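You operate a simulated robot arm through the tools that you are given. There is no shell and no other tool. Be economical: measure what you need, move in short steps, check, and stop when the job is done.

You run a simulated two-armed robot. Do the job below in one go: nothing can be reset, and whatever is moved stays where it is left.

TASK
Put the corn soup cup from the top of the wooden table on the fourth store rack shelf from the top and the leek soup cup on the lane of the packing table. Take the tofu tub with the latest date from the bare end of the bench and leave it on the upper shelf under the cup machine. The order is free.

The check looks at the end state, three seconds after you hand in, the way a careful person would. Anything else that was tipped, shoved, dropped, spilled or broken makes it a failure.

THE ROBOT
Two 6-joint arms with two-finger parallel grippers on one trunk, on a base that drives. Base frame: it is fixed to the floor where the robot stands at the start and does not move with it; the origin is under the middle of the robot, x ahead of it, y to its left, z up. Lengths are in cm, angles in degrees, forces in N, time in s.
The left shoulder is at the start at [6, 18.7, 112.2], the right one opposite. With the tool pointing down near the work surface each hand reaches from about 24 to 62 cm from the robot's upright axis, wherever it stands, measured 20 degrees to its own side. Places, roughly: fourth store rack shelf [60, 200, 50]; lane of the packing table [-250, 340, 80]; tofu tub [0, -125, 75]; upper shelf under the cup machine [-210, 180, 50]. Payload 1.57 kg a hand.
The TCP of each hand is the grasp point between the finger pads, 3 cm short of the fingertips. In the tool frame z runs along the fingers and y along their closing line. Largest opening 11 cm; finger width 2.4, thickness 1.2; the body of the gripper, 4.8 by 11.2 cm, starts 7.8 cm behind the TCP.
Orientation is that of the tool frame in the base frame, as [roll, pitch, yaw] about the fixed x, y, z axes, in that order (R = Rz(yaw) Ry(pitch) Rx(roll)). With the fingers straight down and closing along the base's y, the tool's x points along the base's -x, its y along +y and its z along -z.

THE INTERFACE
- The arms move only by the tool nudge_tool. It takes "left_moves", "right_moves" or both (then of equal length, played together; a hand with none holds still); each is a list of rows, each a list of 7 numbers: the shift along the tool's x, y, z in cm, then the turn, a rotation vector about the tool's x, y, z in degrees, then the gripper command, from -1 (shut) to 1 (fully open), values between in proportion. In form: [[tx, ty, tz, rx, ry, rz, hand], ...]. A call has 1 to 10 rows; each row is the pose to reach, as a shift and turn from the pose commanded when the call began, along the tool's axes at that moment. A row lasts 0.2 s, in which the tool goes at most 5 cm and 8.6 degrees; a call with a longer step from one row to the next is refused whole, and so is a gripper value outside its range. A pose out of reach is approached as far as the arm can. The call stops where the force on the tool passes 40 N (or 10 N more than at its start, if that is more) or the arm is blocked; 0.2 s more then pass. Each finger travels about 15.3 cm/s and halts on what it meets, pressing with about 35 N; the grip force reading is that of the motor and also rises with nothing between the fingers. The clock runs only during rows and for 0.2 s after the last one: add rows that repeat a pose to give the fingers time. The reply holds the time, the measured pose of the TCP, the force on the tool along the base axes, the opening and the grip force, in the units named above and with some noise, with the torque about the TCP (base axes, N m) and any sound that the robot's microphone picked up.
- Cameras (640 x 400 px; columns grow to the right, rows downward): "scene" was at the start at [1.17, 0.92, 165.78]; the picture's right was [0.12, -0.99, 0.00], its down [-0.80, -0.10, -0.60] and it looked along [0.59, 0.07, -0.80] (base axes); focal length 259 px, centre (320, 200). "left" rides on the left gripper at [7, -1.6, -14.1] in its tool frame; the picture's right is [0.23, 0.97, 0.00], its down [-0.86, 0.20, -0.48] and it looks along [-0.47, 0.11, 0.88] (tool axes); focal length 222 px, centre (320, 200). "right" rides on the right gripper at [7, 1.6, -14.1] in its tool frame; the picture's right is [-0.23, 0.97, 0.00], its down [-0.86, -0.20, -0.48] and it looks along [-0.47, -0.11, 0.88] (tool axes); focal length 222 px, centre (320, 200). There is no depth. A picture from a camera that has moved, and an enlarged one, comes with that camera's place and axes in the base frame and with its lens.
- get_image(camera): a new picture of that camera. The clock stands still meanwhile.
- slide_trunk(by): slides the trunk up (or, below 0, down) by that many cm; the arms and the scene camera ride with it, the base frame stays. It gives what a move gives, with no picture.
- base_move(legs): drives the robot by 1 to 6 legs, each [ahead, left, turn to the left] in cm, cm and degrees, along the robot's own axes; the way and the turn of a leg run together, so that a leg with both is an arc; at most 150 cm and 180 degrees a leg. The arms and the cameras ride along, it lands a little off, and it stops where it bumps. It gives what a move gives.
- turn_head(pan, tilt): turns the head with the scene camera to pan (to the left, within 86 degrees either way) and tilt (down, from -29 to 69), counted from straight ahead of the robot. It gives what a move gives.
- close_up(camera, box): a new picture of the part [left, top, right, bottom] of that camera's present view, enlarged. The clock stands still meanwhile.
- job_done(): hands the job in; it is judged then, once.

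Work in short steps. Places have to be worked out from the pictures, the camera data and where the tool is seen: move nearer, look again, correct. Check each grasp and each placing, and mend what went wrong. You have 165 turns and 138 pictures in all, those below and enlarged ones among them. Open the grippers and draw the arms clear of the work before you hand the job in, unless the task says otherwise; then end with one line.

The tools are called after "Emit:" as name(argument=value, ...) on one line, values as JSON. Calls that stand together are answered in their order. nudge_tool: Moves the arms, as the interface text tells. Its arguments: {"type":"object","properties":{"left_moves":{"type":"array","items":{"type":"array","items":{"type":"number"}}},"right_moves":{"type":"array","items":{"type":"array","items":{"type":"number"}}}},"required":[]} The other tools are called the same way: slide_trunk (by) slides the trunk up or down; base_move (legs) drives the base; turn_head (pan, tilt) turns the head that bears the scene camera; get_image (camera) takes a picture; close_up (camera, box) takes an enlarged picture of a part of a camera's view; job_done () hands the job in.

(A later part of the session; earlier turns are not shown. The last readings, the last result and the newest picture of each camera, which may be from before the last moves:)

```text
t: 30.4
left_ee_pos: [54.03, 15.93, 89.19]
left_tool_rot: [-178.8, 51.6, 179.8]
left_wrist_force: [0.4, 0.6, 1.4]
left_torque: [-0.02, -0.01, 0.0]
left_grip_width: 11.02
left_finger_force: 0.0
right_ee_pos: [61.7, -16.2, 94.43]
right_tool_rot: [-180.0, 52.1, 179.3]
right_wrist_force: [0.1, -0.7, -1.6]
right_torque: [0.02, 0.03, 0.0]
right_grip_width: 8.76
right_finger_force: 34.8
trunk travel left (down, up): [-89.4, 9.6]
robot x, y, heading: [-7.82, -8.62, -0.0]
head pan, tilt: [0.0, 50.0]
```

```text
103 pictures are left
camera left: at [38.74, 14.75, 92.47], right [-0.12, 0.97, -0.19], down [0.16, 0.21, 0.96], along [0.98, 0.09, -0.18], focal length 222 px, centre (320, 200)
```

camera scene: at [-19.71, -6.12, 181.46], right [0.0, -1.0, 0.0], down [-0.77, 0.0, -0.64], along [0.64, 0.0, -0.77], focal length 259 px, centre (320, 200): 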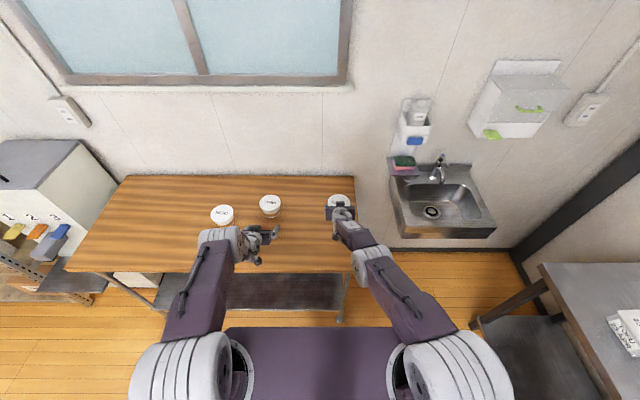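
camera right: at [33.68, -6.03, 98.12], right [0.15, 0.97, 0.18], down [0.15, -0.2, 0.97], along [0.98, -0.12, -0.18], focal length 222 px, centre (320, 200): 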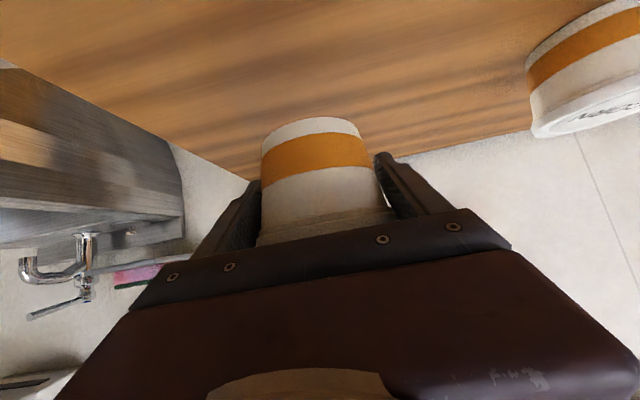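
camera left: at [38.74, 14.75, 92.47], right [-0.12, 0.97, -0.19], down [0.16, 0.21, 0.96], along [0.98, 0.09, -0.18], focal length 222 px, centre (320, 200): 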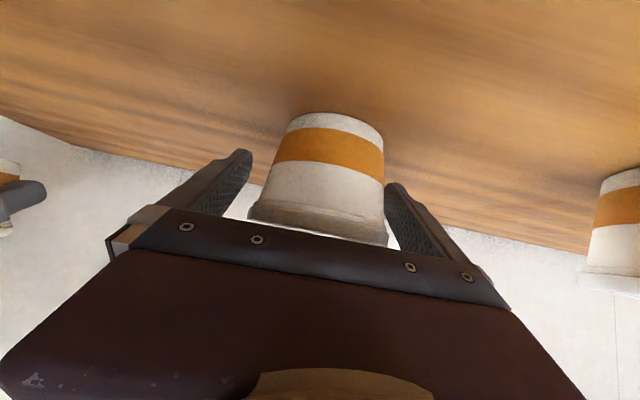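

CORN is between the pads; I close the left hand and lift by the trunk.

Emit:
nudge_tool(left_moves=[[0, 0, 0, 0, 0, 0, 0.7], [0, 0, 0, 0, 0, 0, 0.5], [0, 0, 0, 0, 0, 0, 0.2], [0, 0, 0, 0, 0, 0, -0.3], [0, 0, 0, 0, 0, 0, -1], [0, 0, 0, 0, 0, 0, -1]])

Emit:
slide_trunk(by=9)

Emit:
get_image(camera="left")

Emit:
get_image(camera="scene")

```text
t: 31.8
left_ee_pos: [54.63, 15.91, 88.74]
left_tool_rot: [-178.8, 51.1, 179.8]
left_wrist_force: [0.2, 0.5, -1.8]
left_torque: [0.05, -0.03, 0.03]
left_grip_width: 8.94
left_finger_force: 34.5
right_ee_pos: [62.29, -16.3, 94.08]
right_tool_rot: [-179.9, 51.7, 179.2]
right_wrist_force: [0.1, -0.1, -2.0]
right_torque: [-0.01, 0.01, -0.02]
right_grip_width: 8.77
right_finger_force: 35.2
trunk travel left (down, up): [-89.4, 9.6]
robot x, y, heading: [-8.38, -8.55, -0.2]
head pan, tilt: [0.0, 50.0]
```

```text
t: 33.0
left_ee_pos: [54.62, 15.98, 97.83]
left_tool_rot: [-178.8, 51.1, 179.8]
left_wrist_force: [0.2, -0.7, -2.2]
left_torque: [-0.01, -0.02, 0.0]
left_grip_width: 8.92
left_finger_force: 35.0
right_ee_pos: [62.32, -16.26, 103.02]
right_tool_rot: [-179.9, 51.8, 179.4]
right_wrist_force: [0.2, -1.0, -2.2]
right_torque: [-0.02, 0.0, 0.0]
right_grip_width: 8.76
right_finger_force: 34.5
trunk travel left (down, up): [-98.4, 0.6]
robot x, y, heading: [-8.07, -8.35, 0.1]
head pan, tilt: [0.0, 50.0]
```

```text
102 pictures are left
camera left: at [39.24, 14.78, 101.16], right [-0.12, 0.97, -0.19], down [0.17, 0.21, 0.96], along [0.98, 0.09, -0.19], focal length 222 px, centre (320, 200)
```

left: 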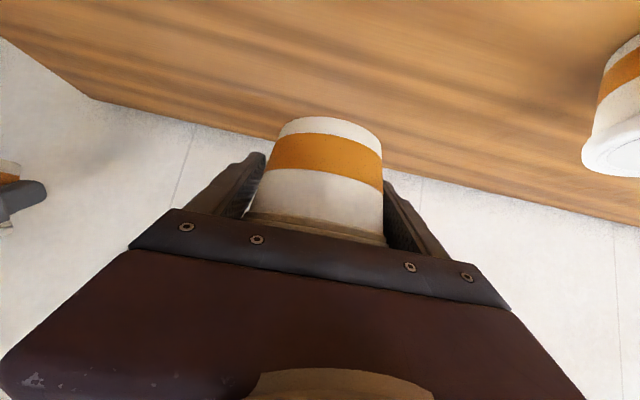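

```text
101 pictures are left
camera scene: at [-6.46, -8.47, 189.65], right [0.0, -1.0, 0.0], down [-0.77, 0.0, -0.64], along [0.64, 0.0, -0.77], focal length 259 px, centre (320, 200)
```

scene: 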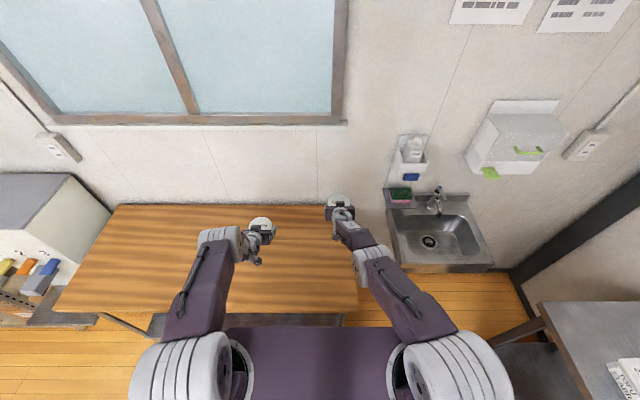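

Both cups are held. I back off from the table and drive sideways to the left toward the rack, then look at the rack.

Emit:
base_move(legs=[[-52, 0, 0], [0, 130, 0]])

Emit:
turn_head(pan=35, tilt=35)

Emit:
get_image(camera="scene")

```text
t: 42.1
left_ee_pos: [2.54, 145.48, 97.81]
left_tool_rot: [-178.9, 51.1, -179.6]
left_wrist_force: [-0.7, 0.0, -2.2]
left_torque: [0.0, -0.04, -0.01]
left_grip_width: 8.83
left_finger_force: 35.3
right_ee_pos: [10.52, 113.16, 103.04]
right_tool_rot: [-180.0, 51.8, 179.8]
right_wrist_force: [-0.1, -0.3, -2.7]
right_torque: [-0.01, -0.03, -0.01]
right_grip_width: 8.73
right_finger_force: 35.4
trunk travel left (down, up): [-98.4, 0.6]
robot x, y, heading: [-59.87, 120.26, 0.7]
head pan, tilt: [0.0, 50.0]
```

```text
t: 43.1
left_ee_pos: [2.61, 145.3, 97.77]
left_tool_rot: [-178.9, 51.2, -179.6]
left_wrist_force: [0.3, 0.8, -2.0]
left_torque: [-0.01, -0.03, 0.0]
left_grip_width: 8.83
left_finger_force: 34.7
right_ee_pos: [10.55, 113.18, 103.06]
right_tool_rot: [-179.8, 51.6, 179.8]
right_wrist_force: [0.0, 0.2, -1.8]
right_torque: [0.0, 0.02, 0.0]
right_grip_width: 8.74
right_finger_force: 35.3
trunk travel left (down, up): [-98.4, 0.6]
robot x, y, heading: [-59.73, 120.56, 0.6]
head pan, tilt: [35.0, 35.0]
```

```text
100 pictures are left
camera scene: at [-58.82, 125.43, 191.83], right [0.58, -0.81, 0.0], down [-0.47, -0.33, -0.82], along [0.67, 0.48, -0.57], focal length 259 px, centre (320, 200)
```

scene: 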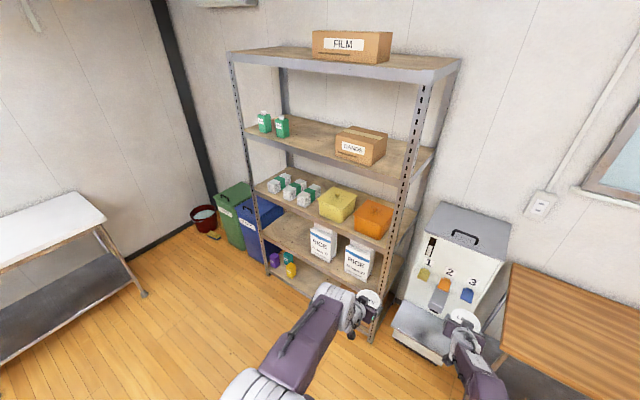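

The rack stands with its front at x≈43, y 154–256; the fourth shelf holds the bags on the right. I zoom in on it.

Emit:
close_up(camera="scene", box=[220, 170, 430, 345])

```text
2.29 times, centred on (325, 258) of scene
camera zoom: at [-58.82, 125.43, 191.83], right [0.58, -0.81, 0.0], down [-0.47, -0.33, -0.82], along [0.67, 0.48, -0.57], focal length 593 px, centre (309, 69)
```

zoom: 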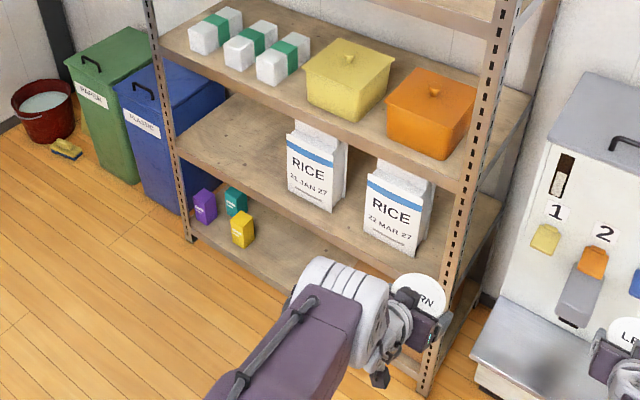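

The fourth shelf's left part (y≈212–255) is free, but the right hand with LEEK would run into the rice bags, so I deliver LEEK first. I drive on to the open floor and turn left to see the packing table.

Emit:
base_move(legs=[[0, 95, 0], [0, 0, 90]])

Emit:
turn_head(pan=50, tilt=25)

Emit:
get_image(camera="scene")

```text
t: 51.9
left_ee_pos: [-87.31, 276.94, 97.64]
left_tool_rot: [-178.7, 51.2, -88.9]
left_wrist_force: [-0.7, -0.6, -2.6]
left_torque: [-0.03, 0.0, -0.02]
left_grip_width: 8.75
left_finger_force: 35.2
right_ee_pos: [-55.1, 285.34, 103.0]
right_tool_rot: [-179.9, 51.8, -89.4]
right_wrist_force: [0.0, 1.1, -2.8]
right_torque: [-0.02, -0.03, 0.0]
right_grip_width: 8.68
right_finger_force: 35.1
trunk travel left (down, up): [-98.4, 0.6]
robot x, y, heading: [-61.46, 214.71, 91.2]
head pan, tilt: [35.0, 35.0]
```

```text
t: 52.7
left_ee_pos: [-87.26, 277.07, 97.91]
left_tool_rot: [-178.9, 51.1, -89.0]
left_wrist_force: [-0.4, -0.3, -1.7]
left_torque: [-0.01, -0.01, 0.0]
left_grip_width: 8.78
left_finger_force: 34.7
right_ee_pos: [-55.1, 285.38, 102.98]
right_tool_rot: [-179.8, 51.8, -89.4]
right_wrist_force: [-0.2, -0.3, -1.8]
right_torque: [0.0, 0.03, -0.01]
right_grip_width: 8.66
right_finger_force: 35.0
trunk travel left (down, up): [-98.4, 0.6]
robot x, y, heading: [-61.37, 214.77, 91.3]
head pan, tilt: [50.0, 25.0]
```

```text
98 pictures are left
camera scene: at [-68.64, 214.66, 193.4], right [0.63, 0.78, 0.0], down [0.33, -0.27, -0.91], along [-0.71, 0.57, -0.42], focal length 259 px, centre (320, 200)
```

scene: 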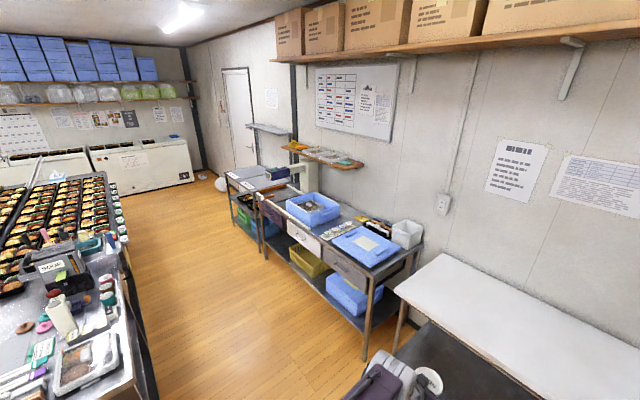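

I zoom in on the tables along the far wall, where the packing table should be.

Emit:
close_up(camera="scene", box=[210, 140, 440, 320])

```text
2.22 times, centred on (325, 230) of scene
camera zoom: at [-68.64, 214.66, 193.4], right [0.63, 0.78, 0.0], down [0.33, -0.27, -0.91], along [-0.71, 0.57, -0.42], focal length 576 px, centre (309, 133)
```

zoom: 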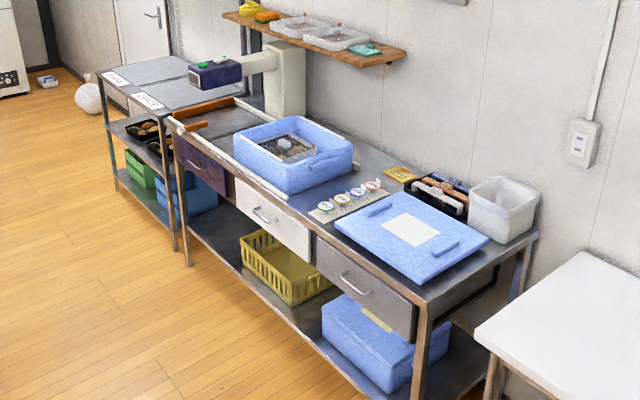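

The lane seems to lie at the left end of the table, with the rails under the labelling arm. I drive along the corridor toward it and look closer.

Emit:
base_move(legs=[[24, 0, -1], [0, 130, 0]])

Emit:
turn_head(pan=35, tilt=40)

Emit:
get_image(camera="scene")

```text
t: 60.5
left_ee_pos: [-215.94, 300.23, 97.82]
left_tool_rot: [-178.9, 51.2, -89.8]
left_wrist_force: [-0.2, -0.1, -2.6]
left_torque: [0.0, -0.02, 0.04]
left_grip_width: 8.72
left_finger_force: 34.5
right_ee_pos: [-183.71, 308.22, 103.02]
right_tool_rot: [180.0, 51.8, -90.3]
right_wrist_force: [-0.5, 0.1, -2.1]
right_torque: [0.02, 0.0, -0.02]
right_grip_width: 8.64
right_finger_force: 35.6
trunk travel left (down, up): [-98.4, 0.6]
robot x, y, heading: [-191.27, 237.88, 90.7]
head pan, tilt: [50.0, 25.0]
```

```text
t: 61.3
left_ee_pos: [-216.02, 300.29, 97.75]
left_tool_rot: [-178.8, 51.2, -89.7]
left_wrist_force: [0.6, -0.4, -1.2]
left_torque: [-0.01, 0.01, -0.02]
left_grip_width: 8.74
left_finger_force: 34.8
right_ee_pos: [-183.84, 308.12, 102.97]
right_tool_rot: [-179.8, 51.6, -90.2]
right_wrist_force: [0.4, -0.1, -1.8]
right_torque: [0.01, -0.01, -0.03]
right_grip_width: 8.66
right_finger_force: 34.7
trunk travel left (down, up): [-98.4, 0.6]
robot x, y, heading: [-191.15, 237.65, 90.2]
head pan, tilt: [35.0, 40.0]
```

```text
96 pictures are left
camera scene: at [-196.15, 238.7, 191.08], right [0.81, 0.58, 0.0], down [0.37, -0.52, -0.77], along [-0.45, 0.62, -0.64], focal length 259 px, centre (320, 200)
```

scene: 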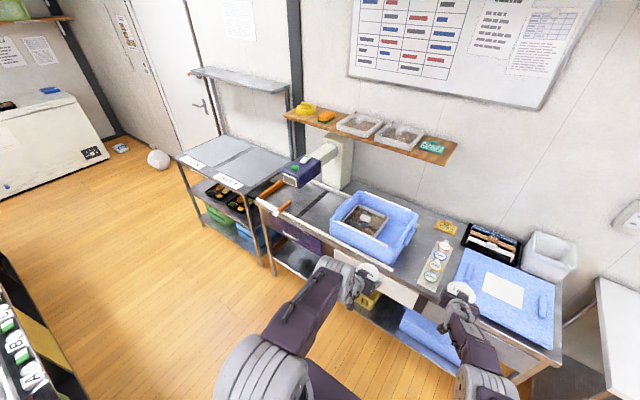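

Emit:
close_up(camera="scene", box=[160, 100, 460, 300])

```text
2.00 times, centred on (310, 200) of scene
camera zoom: at [-196.15, 238.7, 191.08], right [0.81, 0.58, 0.0], down [0.37, -0.52, -0.77], along [-0.45, 0.62, -0.64], focal length 519 px, centre (340, 200)
```

zoom: 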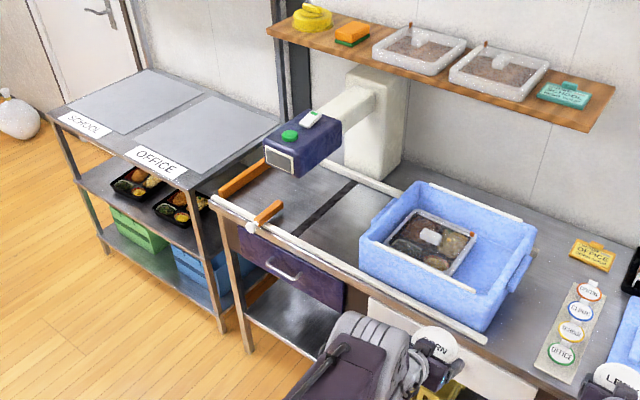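

The lane lies between the two white rails; the blue crate stands on its right part, the labeller at its left end, with a free stretch near x≈-267. So that CORN stays clear of the labeller, I swing the left arm outward about its shoulder by 46° and lift it 12 cm.

Emit:
nudge_tool(left_moves=[[-0.538, 4.513, -1.245, -3.58, 0, -2.89, -1], [-0.848, 8.961, -2.769, -7.16, 0, -5.78, -1], [-0.938, 13.315, -4.569, -10.74, 0, -8.67, -1], [-0.81, 17.548, -6.636, -14.32, 0, -11.56, -1], [-0.473, 21.631, -8.965, -17.9, 0, -14.45, -1], [0.065, 25.539, -11.543, -21.48, 0, -17.34, -1], [0.796, 29.247, -14.357, -25.06, 0, -20.23, -1], [1.709, 32.729, -17.399, -28.64, 0, -23.12, -1], [2.79, 35.965, -20.648, -32.22, 0, -26.01, -1], [4.028, 38.933, -24.092, -35.8, 0, -28.9, -1]])

Emit:
base_move(legs=[[0, 60, 0]])

Emit:
turn_head(pan=15, tilt=40)

Emit:
get_image(camera="scene")

```text
t: 63.5
left_ee_pos: [-255.34, 279.03, 109.29]
left_tool_rot: [-178.0, 50.6, -43.6]
left_wrist_force: [-0.5, -0.3, -1.6]
left_torque: [0.03, 0.02, -0.02]
left_grip_width: 8.7
left_finger_force: 35.1
right_ee_pos: [-183.73, 307.9, 103.19]
right_tool_rot: [-180.0, 51.9, -90.2]
right_wrist_force: [0.5, 0.2, -1.2]
right_torque: [0.01, 0.01, 0.04]
right_grip_width: 8.62
right_finger_force: 35.1
trunk travel left (down, up): [-98.4, 0.6]
robot x, y, heading: [-190.81, 237.6, 90.4]
head pan, tilt: [35.0, 40.0]
```

```text
t: 66.9
left_ee_pos: [-314.5, 279.43, 109.39]
left_tool_rot: [-178.2, 50.5, -44.2]
left_wrist_force: [0.0, -0.3, -1.9]
left_torque: [-0.01, 0.0, -0.01]
left_grip_width: 8.69
left_finger_force: 34.8
right_ee_pos: [-242.91, 307.81, 103.07]
right_tool_rot: [179.9, 51.8, -90.6]
right_wrist_force: [-0.5, 0.2, -2.0]
right_torque: [0.0, -0.02, 0.0]
right_grip_width: 8.62
right_finger_force: 35.0
trunk travel left (down, up): [-98.4, 0.6]
robot x, y, heading: [-250.78, 237.68, 90.3]
head pan, tilt: [35.0, 40.0]
```

```text
t: 67.7
left_ee_pos: [-314.61, 279.4, 109.33]
left_tool_rot: [-178.1, 50.5, -44.1]
left_wrist_force: [-0.5, -0.4, -2.9]
left_torque: [0.06, 0.02, 0.0]
left_grip_width: 8.68
left_finger_force: 34.9
right_ee_pos: [-242.99, 307.61, 103.09]
right_tool_rot: [-179.9, 51.9, -90.6]
right_wrist_force: [0.1, 0.2, -1.7]
right_torque: [-0.05, -0.01, -0.02]
right_grip_width: 8.6
right_finger_force: 34.3
trunk travel left (down, up): [-98.4, 0.6]
robot x, y, heading: [-250.7, 237.47, 90.2]
head pan, tilt: [15.0, 40.0]
```

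```text
94 pictures are left
camera scene: at [-253.21, 239.67, 191.07], right [0.97, 0.26, 0.0], down [0.17, -0.62, -0.77], along [-0.2, 0.74, -0.64], focal length 259 px, centre (320, 200)
```

scene: 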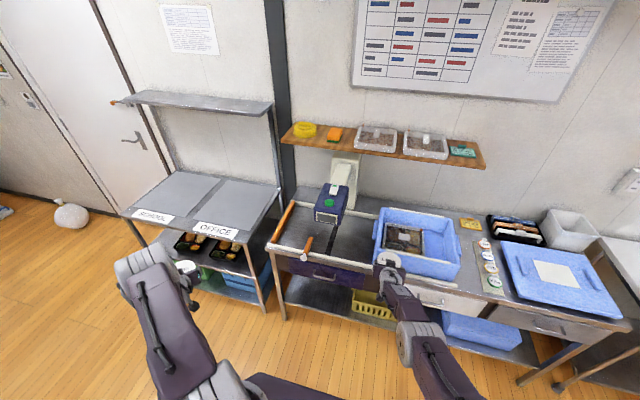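

Emit:
close_up(camera="scene", box=[240, 150, 480, 300])

Emit:
get_image(camera="right")

```text
2.67 times, centred on (360, 225) of scene
camera zoom: at [-253.21, 239.67, 191.07], right [0.97, 0.26, 0.0], down [0.17, -0.62, -0.77], along [-0.2, 0.74, -0.64], focal length 692 px, centre (213, 133)
```

zoom: 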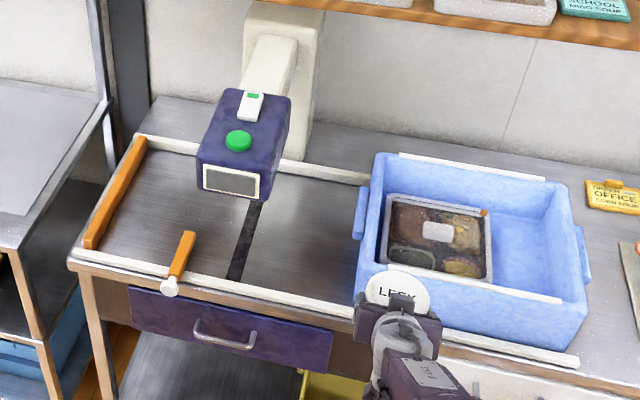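

```text
92 pictures are left
camera right: at [-244.83, 292.36, 106.31], right [-0.97, 0.15, 0.18], down [0.2, 0.15, 0.97], along [0.12, 0.98, -0.18], focal length 222 px, centre (320, 200)
```

right: 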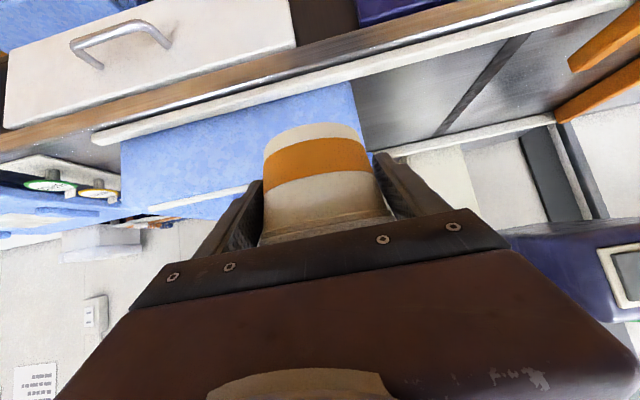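

The free stretch of lane lies between the dark strip (x≈-271) and the crate (x≈-250); I aim for [-260,332]. I shift the base 16.5 cm left first and look again.

Emit:
base_move(legs=[[0, 16.5, 0]])

Emit:
get_image(camera="right")

Emit:
close_up(camera="scene", box=[240, 150, 480, 300])

```text
t: 69.1
left_ee_pos: [-330.72, 279.33, 109.43]
left_tool_rot: [-178.4, 50.6, -44.3]
left_wrist_force: [0.9, -0.7, -1.6]
left_torque: [0.02, -0.04, 0.04]
left_grip_width: 8.69
left_finger_force: 35.4
right_ee_pos: [-259.14, 307.79, 103.02]
right_tool_rot: [180.0, 51.6, -90.6]
right_wrist_force: [1.0, -0.5, -1.2]
right_torque: [-0.01, 0.03, 0.01]
right_grip_width: 8.61
right_finger_force: 35.3
trunk travel left (down, up): [-98.4, 0.6]
robot x, y, heading: [-267.47, 237.38, 90.4]
head pan, tilt: [15.0, 40.0]
```

```text
91 pictures are left
camera right: at [-260.95, 292.34, 106.29], right [-0.97, 0.15, 0.18], down [0.2, 0.15, 0.97], along [0.12, 0.98, -0.18], focal length 222 px, centre (320, 200)
```

right: 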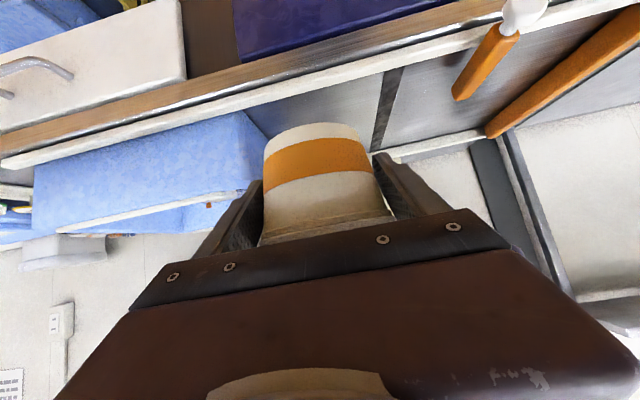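

```text
2.67 times, centred on (360, 225) of scene
camera zoom: at [-268.94, 239.63, 191.08], right [0.97, 0.26, 0.0], down [0.17, -0.62, -0.77], along [-0.2, 0.74, -0.64], focal length 692 px, centre (213, 133)
```

zoom: 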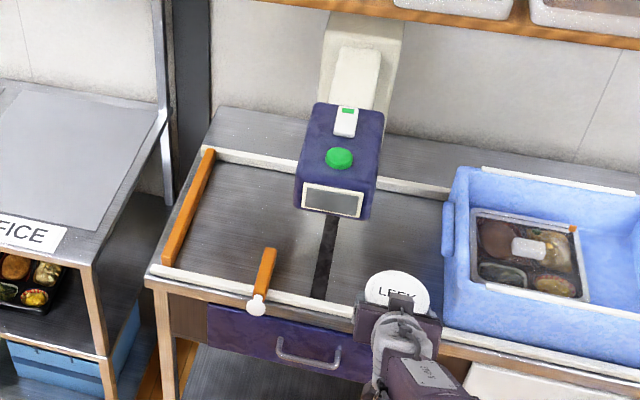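

Head of the labeller reaches to x≈-264, crate to x≈-249.5. I shift 1.2 cm right, lower 12 cm before going in under it, then advance 13 cm and check.

Emit:
base_move(legs=[[0, -1.2, 0]])

Emit:
slide_trunk(by=-12)

Emit:
base_move(legs=[[13, 0, 0]])

Emit:
get_image(camera="right")

Emit:
close_up(camera="scene", box=[240, 150, 480, 300])

```text
t: 69.9
left_ee_pos: [-330.11, 279.31, 109.11]
left_tool_rot: [-178.0, 50.4, -43.8]
left_wrist_force: [-0.6, 0.4, -2.4]
left_torque: [-0.01, -0.03, -0.05]
left_grip_width: 8.71
left_finger_force: 35.1
right_ee_pos: [-258.32, 307.72, 102.98]
right_tool_rot: [-179.7, 51.7, -90.2]
right_wrist_force: [-0.5, 1.1, -2.9]
right_torque: [0.0, -0.06, 0.0]
right_grip_width: 8.61
right_finger_force: 35.2
trunk travel left (down, up): [-98.4, 0.6]
robot x, y, heading: [-265.75, 237.32, 90.4]
head pan, tilt: [15.0, 40.0]
```

```text
t: 71.4
left_ee_pos: [-329.85, 279.23, 97.31]
left_tool_rot: [-178.2, 50.5, -44.0]
left_wrist_force: [0.5, 1.0, -2.3]
left_torque: [0.01, 0.01, 0.0]
left_grip_width: 8.68
left_finger_force: 35.0
right_ee_pos: [-258.2, 307.71, 91.04]
right_tool_rot: [-179.9, 51.7, -90.6]
right_wrist_force: [-0.1, 0.2, -2.1]
right_torque: [0.0, 0.02, 0.02]
right_grip_width: 8.63
right_finger_force: 35.0
trunk travel left (down, up): [-86.4, 12.6]
robot x, y, heading: [-266.06, 237.16, 90.1]
head pan, tilt: [15.0, 40.0]
```

```text
t: 72.7
left_ee_pos: [-329.89, 292.02, 97.49]
left_tool_rot: [-178.1, 50.5, -44.0]
left_wrist_force: [0.5, -0.1, -2.1]
left_torque: [-0.01, -0.01, 0.0]
left_grip_width: 8.7
left_finger_force: 35.2
right_ee_pos: [-258.16, 320.64, 91.23]
right_tool_rot: [-179.9, 51.8, -90.6]
right_wrist_force: [-0.3, -0.6, -1.7]
right_torque: [0.0, 0.0, 0.02]
right_grip_width: 8.59
right_finger_force: 34.9
trunk travel left (down, up): [-86.4, 12.6]
robot x, y, heading: [-265.7, 250.37, 90.3]
head pan, tilt: [15.0, 40.0]
```

```text
89 pictures are left
camera right: at [-259.96, 305.14, 94.38], right [-0.97, 0.15, 0.18], down [0.2, 0.15, 0.97], along [0.12, 0.98, -0.18], focal length 222 px, centre (320, 200)
```

right: 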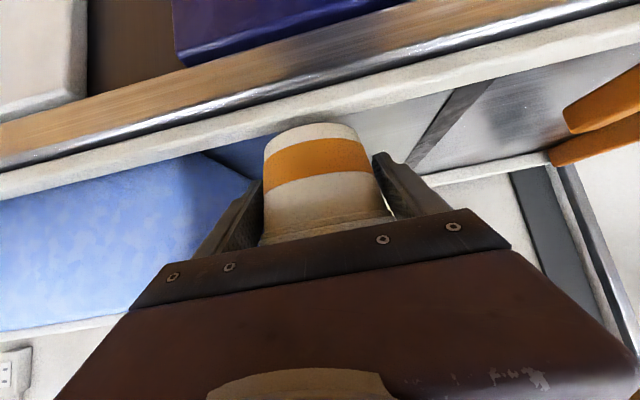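

```text
2.67 times, centred on (360, 225) of scene
camera zoom: at [-268.24, 252.32, 179.08], right [0.97, 0.26, 0.0], down [0.17, -0.62, -0.77], along [-0.2, 0.74, -0.64], focal length 692 px, centre (213, 133)
```

zoom: 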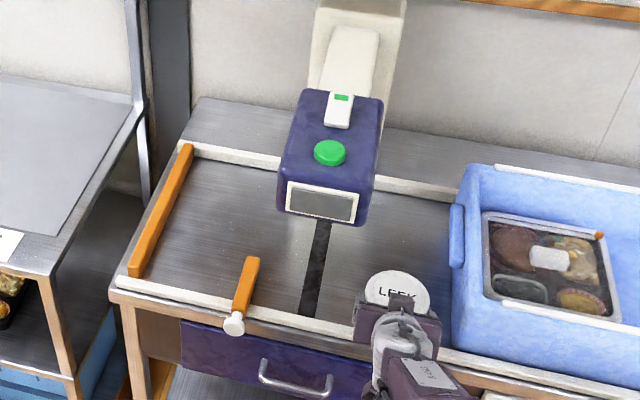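

The path is clear: cup bottom ~88, rail top ~85, labeller to the left. I advance another 10.5 cm.

Emit:
base_move(legs=[[10.5, 0, 0]])

Emit:
get_image(camera="right")

Emit:
close_up(camera="scene", box=[240, 150, 480, 300])

```text
t: 73.8
left_ee_pos: [-329.91, 302.5, 97.36]
left_tool_rot: [-178.0, 50.5, -44.0]
left_wrist_force: [0.2, 0.2, -2.4]
left_torque: [0.05, 0.0, 0.0]
left_grip_width: 8.68
left_finger_force: 34.4
right_ee_pos: [-258.12, 331.12, 91.26]
right_tool_rot: [-179.8, 51.8, -90.6]
right_wrist_force: [0.1, -0.5, -3.2]
right_torque: [-0.01, 0.0, -0.02]
right_grip_width: 8.58
right_finger_force: 34.9
trunk travel left (down, up): [-86.4, 12.6]
robot x, y, heading: [-265.89, 260.99, 90.3]
head pan, tilt: [15.0, 40.0]
```

```text
87 pictures are left
camera right: at [-259.97, 315.59, 94.4], right [-0.97, 0.15, 0.18], down [0.2, 0.15, 0.97], along [0.12, 0.98, -0.18], focal length 222 px, centre (320, 200)
```

right: 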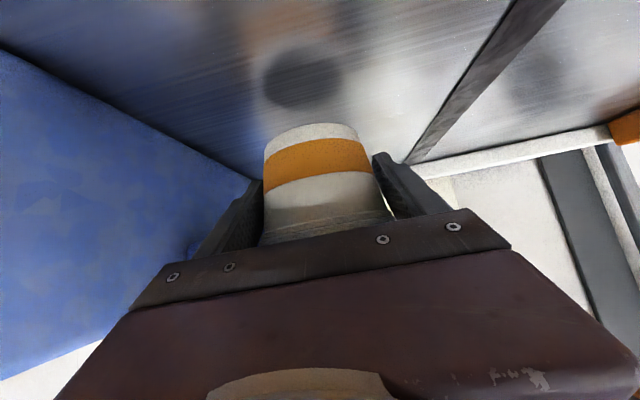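

```text
2.67 times, centred on (360, 225) of scene
camera zoom: at [-268.27, 262.74, 179.08], right [0.97, 0.26, 0.0], down [0.17, -0.62, -0.77], along [-0.2, 0.74, -0.64], focal length 692 px, centre (213, 133)
```

zoom: 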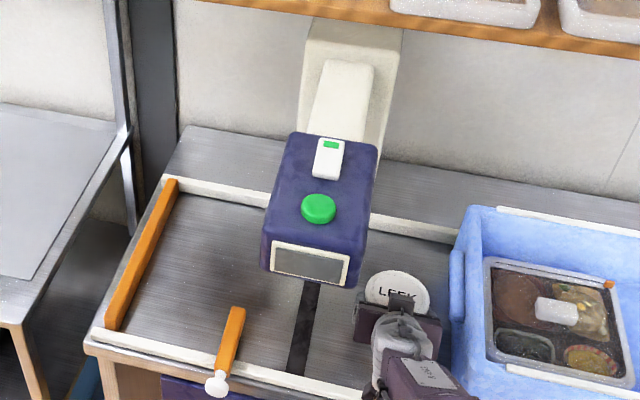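

LEEK hangs over the free stretch. I lower 4.5 cm, and then find contact in small steps.

Emit:
slide_trunk(by=-4.5)

Emit:
get_image(camera="right")

```text
t: 74.8
left_ee_pos: [-329.68, 302.63, 92.78]
left_tool_rot: [-178.1, 50.4, -44.0]
left_wrist_force: [0.4, 0.7, -3.2]
left_torque: [0.01, 0.02, 0.04]
left_grip_width: 8.69
left_finger_force: 35.1
right_ee_pos: [-258.25, 331.64, 87.78]
right_tool_rot: [179.9, 52.9, -90.6]
right_wrist_force: [0.1, -10.5, 24.8]
right_torque: [-0.22, -0.2, -0.03]
right_grip_width: 8.25
right_finger_force: 35.3
trunk travel left (down, up): [-81.9, 17.1]
robot x, y, heading: [-265.74, 260.71, 90.0]
head pan, tilt: [15.0, 40.0]
stopped: the force on the tool passed its limit (the readings are from after the stop); the commanded pose is now the measured one
```

```text
85 pictures are left
camera right: at [-260.06, 316.21, 90.69], right [-0.97, 0.15, 0.18], down [0.2, 0.13, 0.97], along [0.12, 0.98, -0.16], focal length 222 px, centre (320, 200)
```

right: 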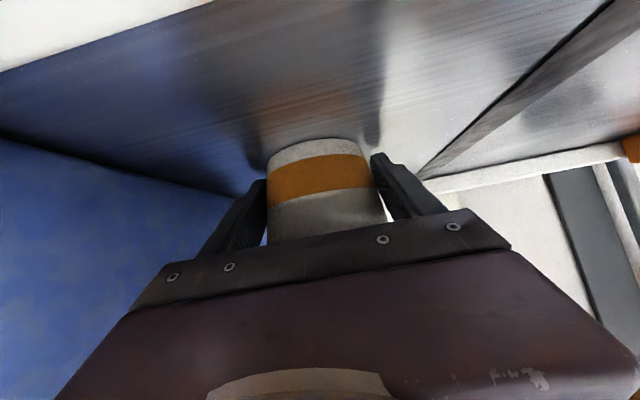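

LEEK stands on the lane (surface ≈84.5). I ease the pressure by 0.4 cm and open slowly.

Emit:
slide_trunk(by=0.4)

Emit:
nudge_tool(right_moves=[[0, 0, 0, 0, 0, 0, 0.6], [0, 0, 0, 0, 0, 0, 0.8], [0, 0, 0, 0, 0, 0, 0.9], [0, 0, 0, 0, 0, 0, 0.9]])

Emit:
get_image(camera="right")

```text
t: 75.3
left_ee_pos: [-329.9, 302.58, 93.17]
left_tool_rot: [-178.1, 50.4, -44.1]
left_wrist_force: [-0.2, 0.2, -2.4]
left_torque: [0.03, -0.03, 0.02]
left_grip_width: 8.68
left_finger_force: 35.1
right_ee_pos: [-258.25, 331.47, 87.84]
right_tool_rot: [-180.0, 52.6, -90.8]
right_wrist_force: [-1.2, 6.2, 12.5]
right_torque: [0.45, -0.06, 0.06]
right_grip_width: 8.26
right_finger_force: 35.8
trunk travel left (down, up): [-82.3, 16.7]
robot x, y, heading: [-266.07, 260.89, 89.9]
head pan, tilt: [15.0, 40.0]
```

```text
t: 76.3
left_ee_pos: [-329.77, 302.53, 93.3]
left_tool_rot: [-178.0, 50.4, -43.9]
left_wrist_force: [-1.0, 0.0, -2.3]
left_torque: [0.01, 0.01, 0.0]
left_grip_width: 8.66
left_finger_force: 34.7
right_ee_pos: [-258.09, 331.29, 87.7]
right_tool_rot: [180.0, 52.6, -90.9]
right_wrist_force: [1.9, -3.0, 13.3]
right_torque: [0.11, -0.06, -0.24]
right_grip_width: 9.97
right_finger_force: 0.1
trunk travel left (down, up): [-82.3, 16.7]
robot x, y, heading: [-265.7, 260.46, 90.3]
head pan, tilt: [15.0, 40.0]
```

```text
84 pictures are left
camera right: at [-259.98, 315.88, 90.81], right [-0.97, 0.15, 0.18], down [0.2, 0.14, 0.97], along [0.12, 0.98, -0.16], focal length 222 px, centre (320, 200)
```

right: 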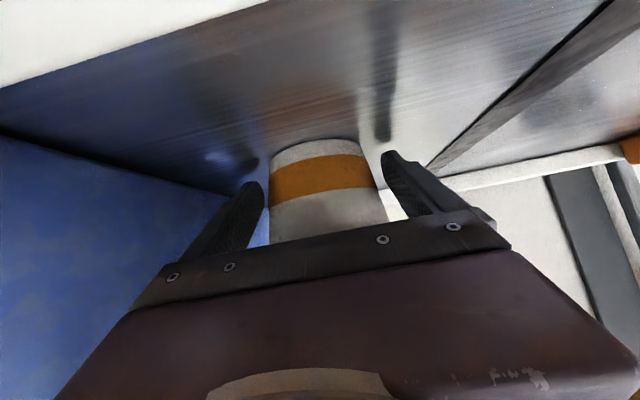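

Fingers are open and their tips rest on the lane. I raise 1 cm and back out straight.

Emit:
slide_trunk(by=0.9)

Emit:
base_move(legs=[[-3, 0, 0]])

Emit:
get_image(camera="right")

```text
t: 76.9
left_ee_pos: [-329.87, 302.52, 94.1]
left_tool_rot: [-178.1, 50.4, -44.0]
left_wrist_force: [-0.3, -0.3, -1.6]
left_torque: [0.02, 0.01, 0.02]
left_grip_width: 8.67
left_finger_force: 35.2
right_ee_pos: [-258.28, 331.49, 88.52]
right_tool_rot: [-180.0, 52.3, -90.7]
right_wrist_force: [0.0, 0.0, 0.6]
right_torque: [0.0, -0.02, 0.01]
right_grip_width: 10.46
right_finger_force: 0.1
trunk travel left (down, up): [-83.2, 15.8]
robot x, y, heading: [-266.02, 260.59, 90.0]
head pan, tilt: [15.0, 40.0]
```

```text
t: 77.7
left_ee_pos: [-329.69, 300.14, 93.88]
left_tool_rot: [-178.5, 50.3, -44.2]
left_wrist_force: [-0.1, 0.3, -2.2]
left_torque: [0.01, -0.02, 0.03]
left_grip_width: 8.68
left_finger_force: 35.1
right_ee_pos: [-258.11, 328.98, 88.14]
right_tool_rot: [180.0, 52.2, -90.7]
right_wrist_force: [0.5, 0.2, -0.2]
right_torque: [-0.01, 0.02, -0.01]
right_grip_width: 10.46
right_finger_force: 0.1
trunk travel left (down, up): [-83.2, 15.8]
robot x, y, heading: [-266.03, 257.72, 90.1]
head pan, tilt: [15.0, 40.0]
```

```text
83 pictures are left
camera right: at [-260.02, 313.57, 91.29], right [-0.97, 0.15, 0.18], down [0.2, 0.14, 0.97], along [0.12, 0.98, -0.17], focal length 222 px, centre (320, 200)
```

right: 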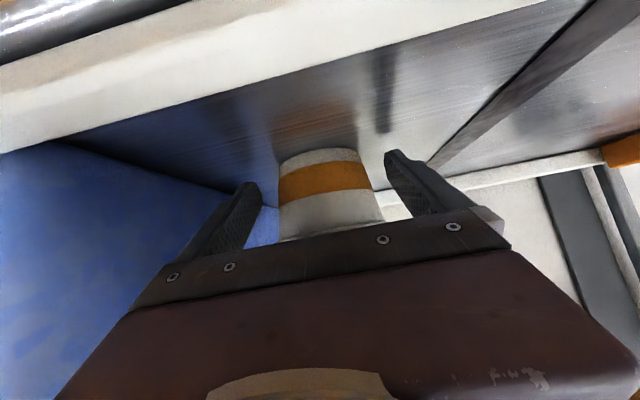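

LEEK stays put. I back 3.5 cm more, raise over the rail, then back well clear.

Emit:
base_move(legs=[[-3.5, 0, 0]])

Emit:
slide_trunk(by=5)

Emit:
base_move(legs=[[-20, 0, 0]])

Emit:
close_up(camera="scene", box=[240, 150, 480, 300])

```text
t: 78.6
left_ee_pos: [-329.77, 296.58, 93.85]
left_tool_rot: [-178.5, 50.3, -44.3]
left_wrist_force: [0.0, 0.3, -1.6]
left_torque: [-0.01, 0.01, 0.02]
left_grip_width: 8.64
left_finger_force: 35.2
right_ee_pos: [-258.2, 325.5, 88.26]
right_tool_rot: [-180.0, 52.3, -90.7]
right_wrist_force: [-0.8, -0.1, -0.7]
right_torque: [0.01, -0.01, 0.04]
right_grip_width: 10.43
right_finger_force: 0.1
trunk travel left (down, up): [-83.2, 15.8]
robot x, y, heading: [-265.94, 254.01, 90.2]
head pan, tilt: [15.0, 40.0]
```

```text
t: 79.5
left_ee_pos: [-329.8, 296.13, 99.16]
left_tool_rot: [-178.3, 50.4, -44.1]
left_wrist_force: [-0.2, 0.2, -2.6]
left_torque: [0.02, 0.02, 0.01]
left_grip_width: 8.64
left_finger_force: 34.8
right_ee_pos: [-258.05, 325.01, 93.66]
right_tool_rot: [180.0, 52.6, -90.7]
right_wrist_force: [-0.1, 0.5, 0.5]
right_torque: [0.02, 0.0, 0.02]
right_grip_width: 10.42
right_finger_force: 0.0
trunk travel left (down, up): [-88.2, 10.8]
robot x, y, heading: [-265.85, 254.32, 90.2]
head pan, tilt: [15.0, 40.0]
```

```text
t: 81.1
left_ee_pos: [-329.56, 276.24, 98.91]
left_tool_rot: [-178.3, 50.2, -44.4]
left_wrist_force: [-1.0, -0.2, -2.7]
left_torque: [-0.01, 0.03, 0.01]
left_grip_width: 8.66
left_finger_force: 35.0
right_ee_pos: [-257.9, 304.92, 93.31]
right_tool_rot: [-179.9, 52.3, -90.9]
right_wrist_force: [0.7, 0.3, -0.5]
right_torque: [0.04, 0.03, -0.02]
right_grip_width: 10.44
right_finger_force: 0.2
trunk travel left (down, up): [-88.2, 10.8]
robot x, y, heading: [-265.76, 233.97, 90.0]
head pan, tilt: [15.0, 40.0]
```

```text
2.67 times, centred on (360, 225) of scene
camera zoom: at [-268.26, 236.53, 180.87], right [0.97, 0.26, 0.0], down [0.17, -0.62, -0.76], along [-0.2, 0.74, -0.64], focal length 692 px, centre (213, 133)
```

zoom: 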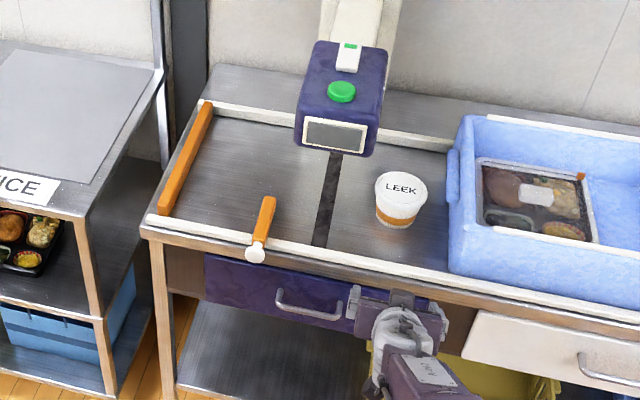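

LEEK stands upright in the lane. Now I fold the right hand back to tool-down, and drive back along the corridor toward the rack with CORN.

Emit:
nudge_tool(right_moves=[[1.125, 0, -3.875, 0, 6.5, 0, 1], [2.25, 0, -7.75, 0, 13, 0, 1], [3.375, 0, -11.625, 0, 19.5, 0, 1], [4.5, 0, -15.5, 0, 26, 0, 1], [5.625, 0, -19.375, 0, 32.5, 0, 1], [6.75, 0, -23.25, 0, 39, 0, 1], [7.875, 0, -27.125, 0, 45.5, 0, 1], [9, 0, -31, 0, 52, 0, 1]])

Emit:
base_move(legs=[[4, -130, 0], [0, -65, 0], [0, 0, -90]])

Emit:
turn_head(pan=0, tilt=35)

Emit:
get_image(camera="scene")

```text
t: 82.9
left_ee_pos: [-329.55, 275.92, 99.16]
left_tool_rot: [-178.1, 50.5, -44.2]
left_wrist_force: [0.2, -0.2, -2.2]
left_torque: [0.0, 0.05, 0.03]
left_grip_width: 8.65
left_finger_force: 35.3
right_ee_pos: [-258.32, 274.38, 105.7]
right_tool_rot: [-180.0, 0.5, -90.9]
right_wrist_force: [0.1, 0.6, -0.4]
right_torque: [-0.04, -0.01, 0.0]
right_grip_width: 11.02
right_finger_force: 0.1
trunk travel left (down, up): [-88.2, 10.8]
robot x, y, heading: [-265.67, 234.03, 89.6]
head pan, tilt: [15.0, 40.0]
```

```text
t: 96.5
left_ee_pos: [-24.98, 297.4, 99.08]
left_tool_rot: [-178.2, 50.4, -137.2]
left_wrist_force: [-0.2, 0.3, -2.3]
left_torque: [-0.01, 0.02, 0.0]
left_grip_width: 8.59
left_finger_force: 34.9
right_ee_pos: [-30.24, 226.46, 105.55]
right_tool_rot: [180.0, 0.5, 176.1]
right_wrist_force: [-0.5, -0.8, 0.8]
right_torque: [0.0, 0.0, 0.03]
right_grip_width: 11.01
right_finger_force: 0.1
trunk travel left (down, up): [-88.2, 10.8]
robot x, y, heading: [-70.29, 235.98, -3.0]
head pan, tilt: [15.0, 40.0]
```

```text
t: 97.3
left_ee_pos: [-24.99, 297.51, 99.07]
left_tool_rot: [-178.1, 50.5, -137.2]
left_wrist_force: [-0.9, 1.0, -2.1]
left_torque: [0.01, -0.02, 0.01]
left_grip_width: 8.59
left_finger_force: 35.4
right_ee_pos: [-30.12, 226.38, 105.48]
right_tool_rot: [-180.0, 0.4, 176.2]
right_wrist_force: [0.4, 0.5, -0.2]
right_torque: [-0.02, 0.02, -0.03]
right_grip_width: 10.99
right_finger_force: 0.1
trunk travel left (down, up): [-88.2, 10.8]
robot x, y, heading: [-70.55, 235.8, -2.9]
head pan, tilt: [0.0, 35.0]
```

```text
81 pictures are left
camera scene: at [-67.74, 235.87, 181.64], right [-0.05, -1.0, 0.0], down [-0.57, 0.03, -0.82], along [0.82, -0.04, -0.57], focal length 259 px, centre (320, 200)
```

scene: 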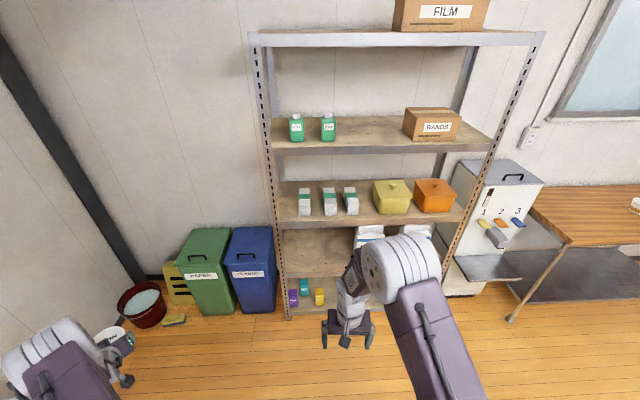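

Rack confirmed: left front post at about [41,255]. I move to the approach place, turning right 43° so that the swung-out left hand points straight into the rack.

Emit:
base_move(legs=[[19, -19, 0], [0, 0, -42.8]])

Emit:
turn_head(pan=50, tilt=45)

Emit:
get_image(camera="scene")

Emit:
get_image(camera="left")

```text
t: 101.2
left_ee_pos: [22.46, 231.18, 99.18]
left_tool_rot: [-178.1, 50.5, -179.5]
left_wrist_force: [-0.1, 0.1, -1.5]
left_torque: [-0.01, 0.0, -0.02]
left_grip_width: 8.56
left_finger_force: 35.0
right_ee_pos: [-29.34, 182.05, 105.45]
right_tool_rot: [-180.0, 0.5, 133.7]
right_wrist_force: [0.4, 0.5, -0.7]
right_torque: [-0.02, 0.01, 0.0]
right_grip_width: 11.0
right_finger_force: 0.1
trunk travel left (down, up): [-88.2, 10.8]
robot x, y, heading: [-52.6, 216.34, -45.3]
head pan, tilt: [0.0, 35.0]
```

```text
t: 102.3
left_ee_pos: [22.52, 231.23, 99.02]
left_tool_rot: [-178.1, 50.4, -179.7]
left_wrist_force: [-0.4, 0.2, -1.9]
left_torque: [0.01, -0.01, 0.0]
left_grip_width: 8.57
left_finger_force: 35.8
right_ee_pos: [-29.36, 181.99, 105.55]
right_tool_rot: [180.0, 0.5, 133.7]
right_wrist_force: [-0.1, 0.0, -0.9]
right_torque: [0.0, 0.0, 0.03]
right_grip_width: 11.0
right_finger_force: 0.0
trunk travel left (down, up): [-88.2, 10.8]
robot x, y, heading: [-52.44, 216.38, -45.5]
head pan, tilt: [50.0, 45.0]
```

```text
80 pictures are left
camera scene: at [-48.74, 221.27, 180.16], right [0.08, -1.0, 0.0], down [-0.71, -0.06, -0.71], along [0.7, 0.06, -0.71], focal length 259 px, centre (320, 200)
```

scene: 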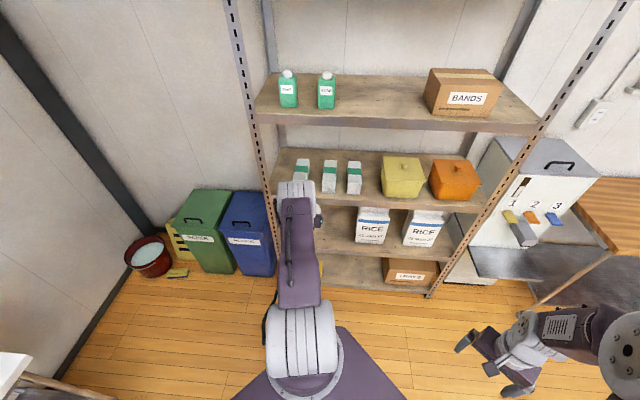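

```text
79 pictures are left
camera left: at [7.11, 229.9, 102.68], right [-0.13, 0.97, -0.19], down [0.18, 0.22, 0.96], along [0.98, 0.09, -0.2], focal length 222 px, centre (320, 200)
```

left: 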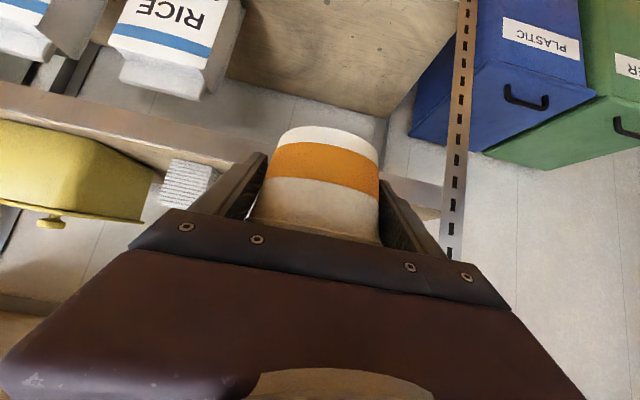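

CORN points at the free left part of the fourth shelf. I lower the trunk 40 cm in front of the rack and look again.

Emit:
slide_trunk(by=-40)

Emit:
get_image(camera="left")

Emit:
get_image(camera="scene")

```text
t: 106.2
left_ee_pos: [22.38, 231.15, 59.09]
left_tool_rot: [-178.2, 50.4, -179.6]
left_wrist_force: [-0.4, 0.1, -2.1]
left_torque: [0.0, -0.03, 0.0]
left_grip_width: 8.54
left_finger_force: 34.9
right_ee_pos: [-29.34, 181.89, 65.57]
right_tool_rot: [-180.0, 0.6, 133.6]
right_wrist_force: [0.1, -0.1, -0.5]
right_torque: [0.02, 0.05, 0.02]
right_grip_width: 11.02
right_finger_force: 0.1
trunk travel left (down, up): [-48.2, 50.8]
robot x, y, heading: [-52.62, 216.47, -45.9]
head pan, tilt: [50.0, 45.0]
```

```text
78 pictures are left
camera left: at [7.09, 229.9, 62.69], right [-0.13, 0.97, -0.19], down [0.18, 0.22, 0.96], along [0.98, 0.09, -0.2], focal length 222 px, centre (320, 200)
```

left: 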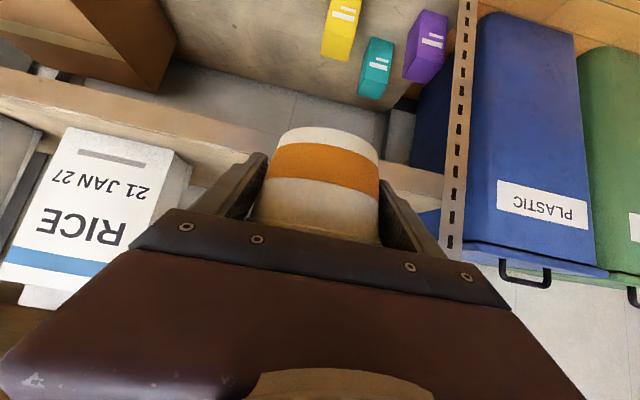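

```text
77 pictures are left
camera scene: at [-48.77, 221.27, 140.16], right [0.08, -1.0, 0.0], down [-0.71, -0.06, -0.71], along [0.7, 0.06, -0.71], focal length 259 px, centre (320, 200)
```

scene: 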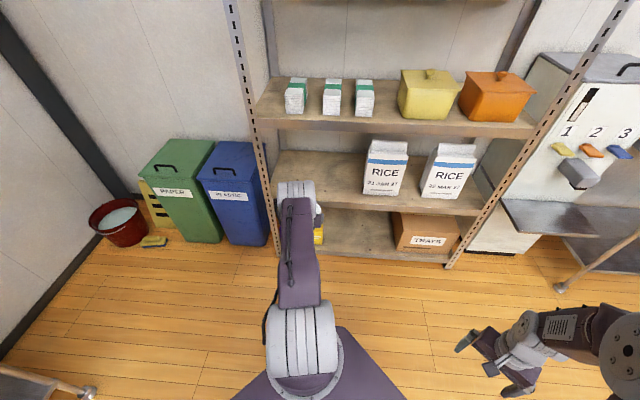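

The shelf's front lip appears between z≈49 and 56 in the hand camera. I raise 5 cm for margin, go 12 cm in (+x) and look again.

Emit:
slide_trunk(by=5)

Emit:
base_move(legs=[[8.4, 8.4, 0]])

Emit:
get_image(camera="left")

Emit:
close_up(camera="scene", box=[220, 100, 500, 280])

```text
t: 107.1
left_ee_pos: [22.49, 231.14, 63.94]
left_tool_rot: [-178.2, 50.3, -179.6]
left_wrist_force: [0.6, -0.3, -1.6]
left_torque: [0.0, 0.01, 0.02]
left_grip_width: 8.54
left_finger_force: 35.2
right_ee_pos: [-29.46, 182.04, 70.47]
right_tool_rot: [-180.0, 0.5, 133.8]
right_wrist_force: [0.3, 0.3, -0.2]
right_torque: [-0.04, 0.03, 0.0]
right_grip_width: 10.99
right_finger_force: 0.2
trunk travel left (down, up): [-53.2, 45.8]
robot x, y, heading: [-52.61, 216.63, -45.3]
head pan, tilt: [50.0, 45.0]
```

```text
t: 108.3
left_ee_pos: [34.66, 230.91, 63.98]
left_tool_rot: [-178.1, 50.3, -179.7]
left_wrist_force: [0.5, -0.7, -2.5]
left_torque: [-0.02, -0.05, -0.01]
left_grip_width: 8.55
left_finger_force: 35.1
right_ee_pos: [-17.35, 181.92, 70.52]
right_tool_rot: [180.0, 0.4, 133.6]
right_wrist_force: [-0.3, -0.2, -0.8]
right_torque: [0.0, -0.01, 0.01]
right_grip_width: 10.99
right_finger_force: 0.0
trunk travel left (down, up): [-53.2, 45.8]
robot x, y, heading: [-40.3, 216.45, -45.7]
head pan, tilt: [50.0, 45.0]
```

```text
76 pictures are left
camera left: at [19.23, 229.78, 67.64], right [-0.13, 0.97, -0.19], down [0.18, 0.22, 0.96], along [0.98, 0.09, -0.2], focal length 222 px, centre (320, 200)
```

left: 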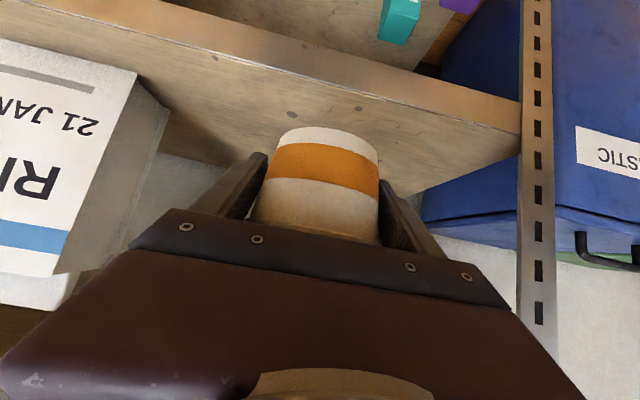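

```text
2.22 times, centred on (360, 190) of scene
camera zoom: at [-36.57, 221.22, 145.15], right [0.08, -1.0, 0.0], down [-0.71, -0.06, -0.71], along [0.7, 0.06, -0.71], focal length 576 px, centre (231, 222)
```

zoom: 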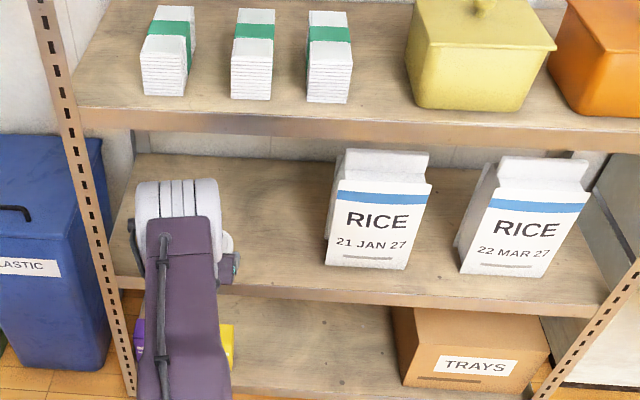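

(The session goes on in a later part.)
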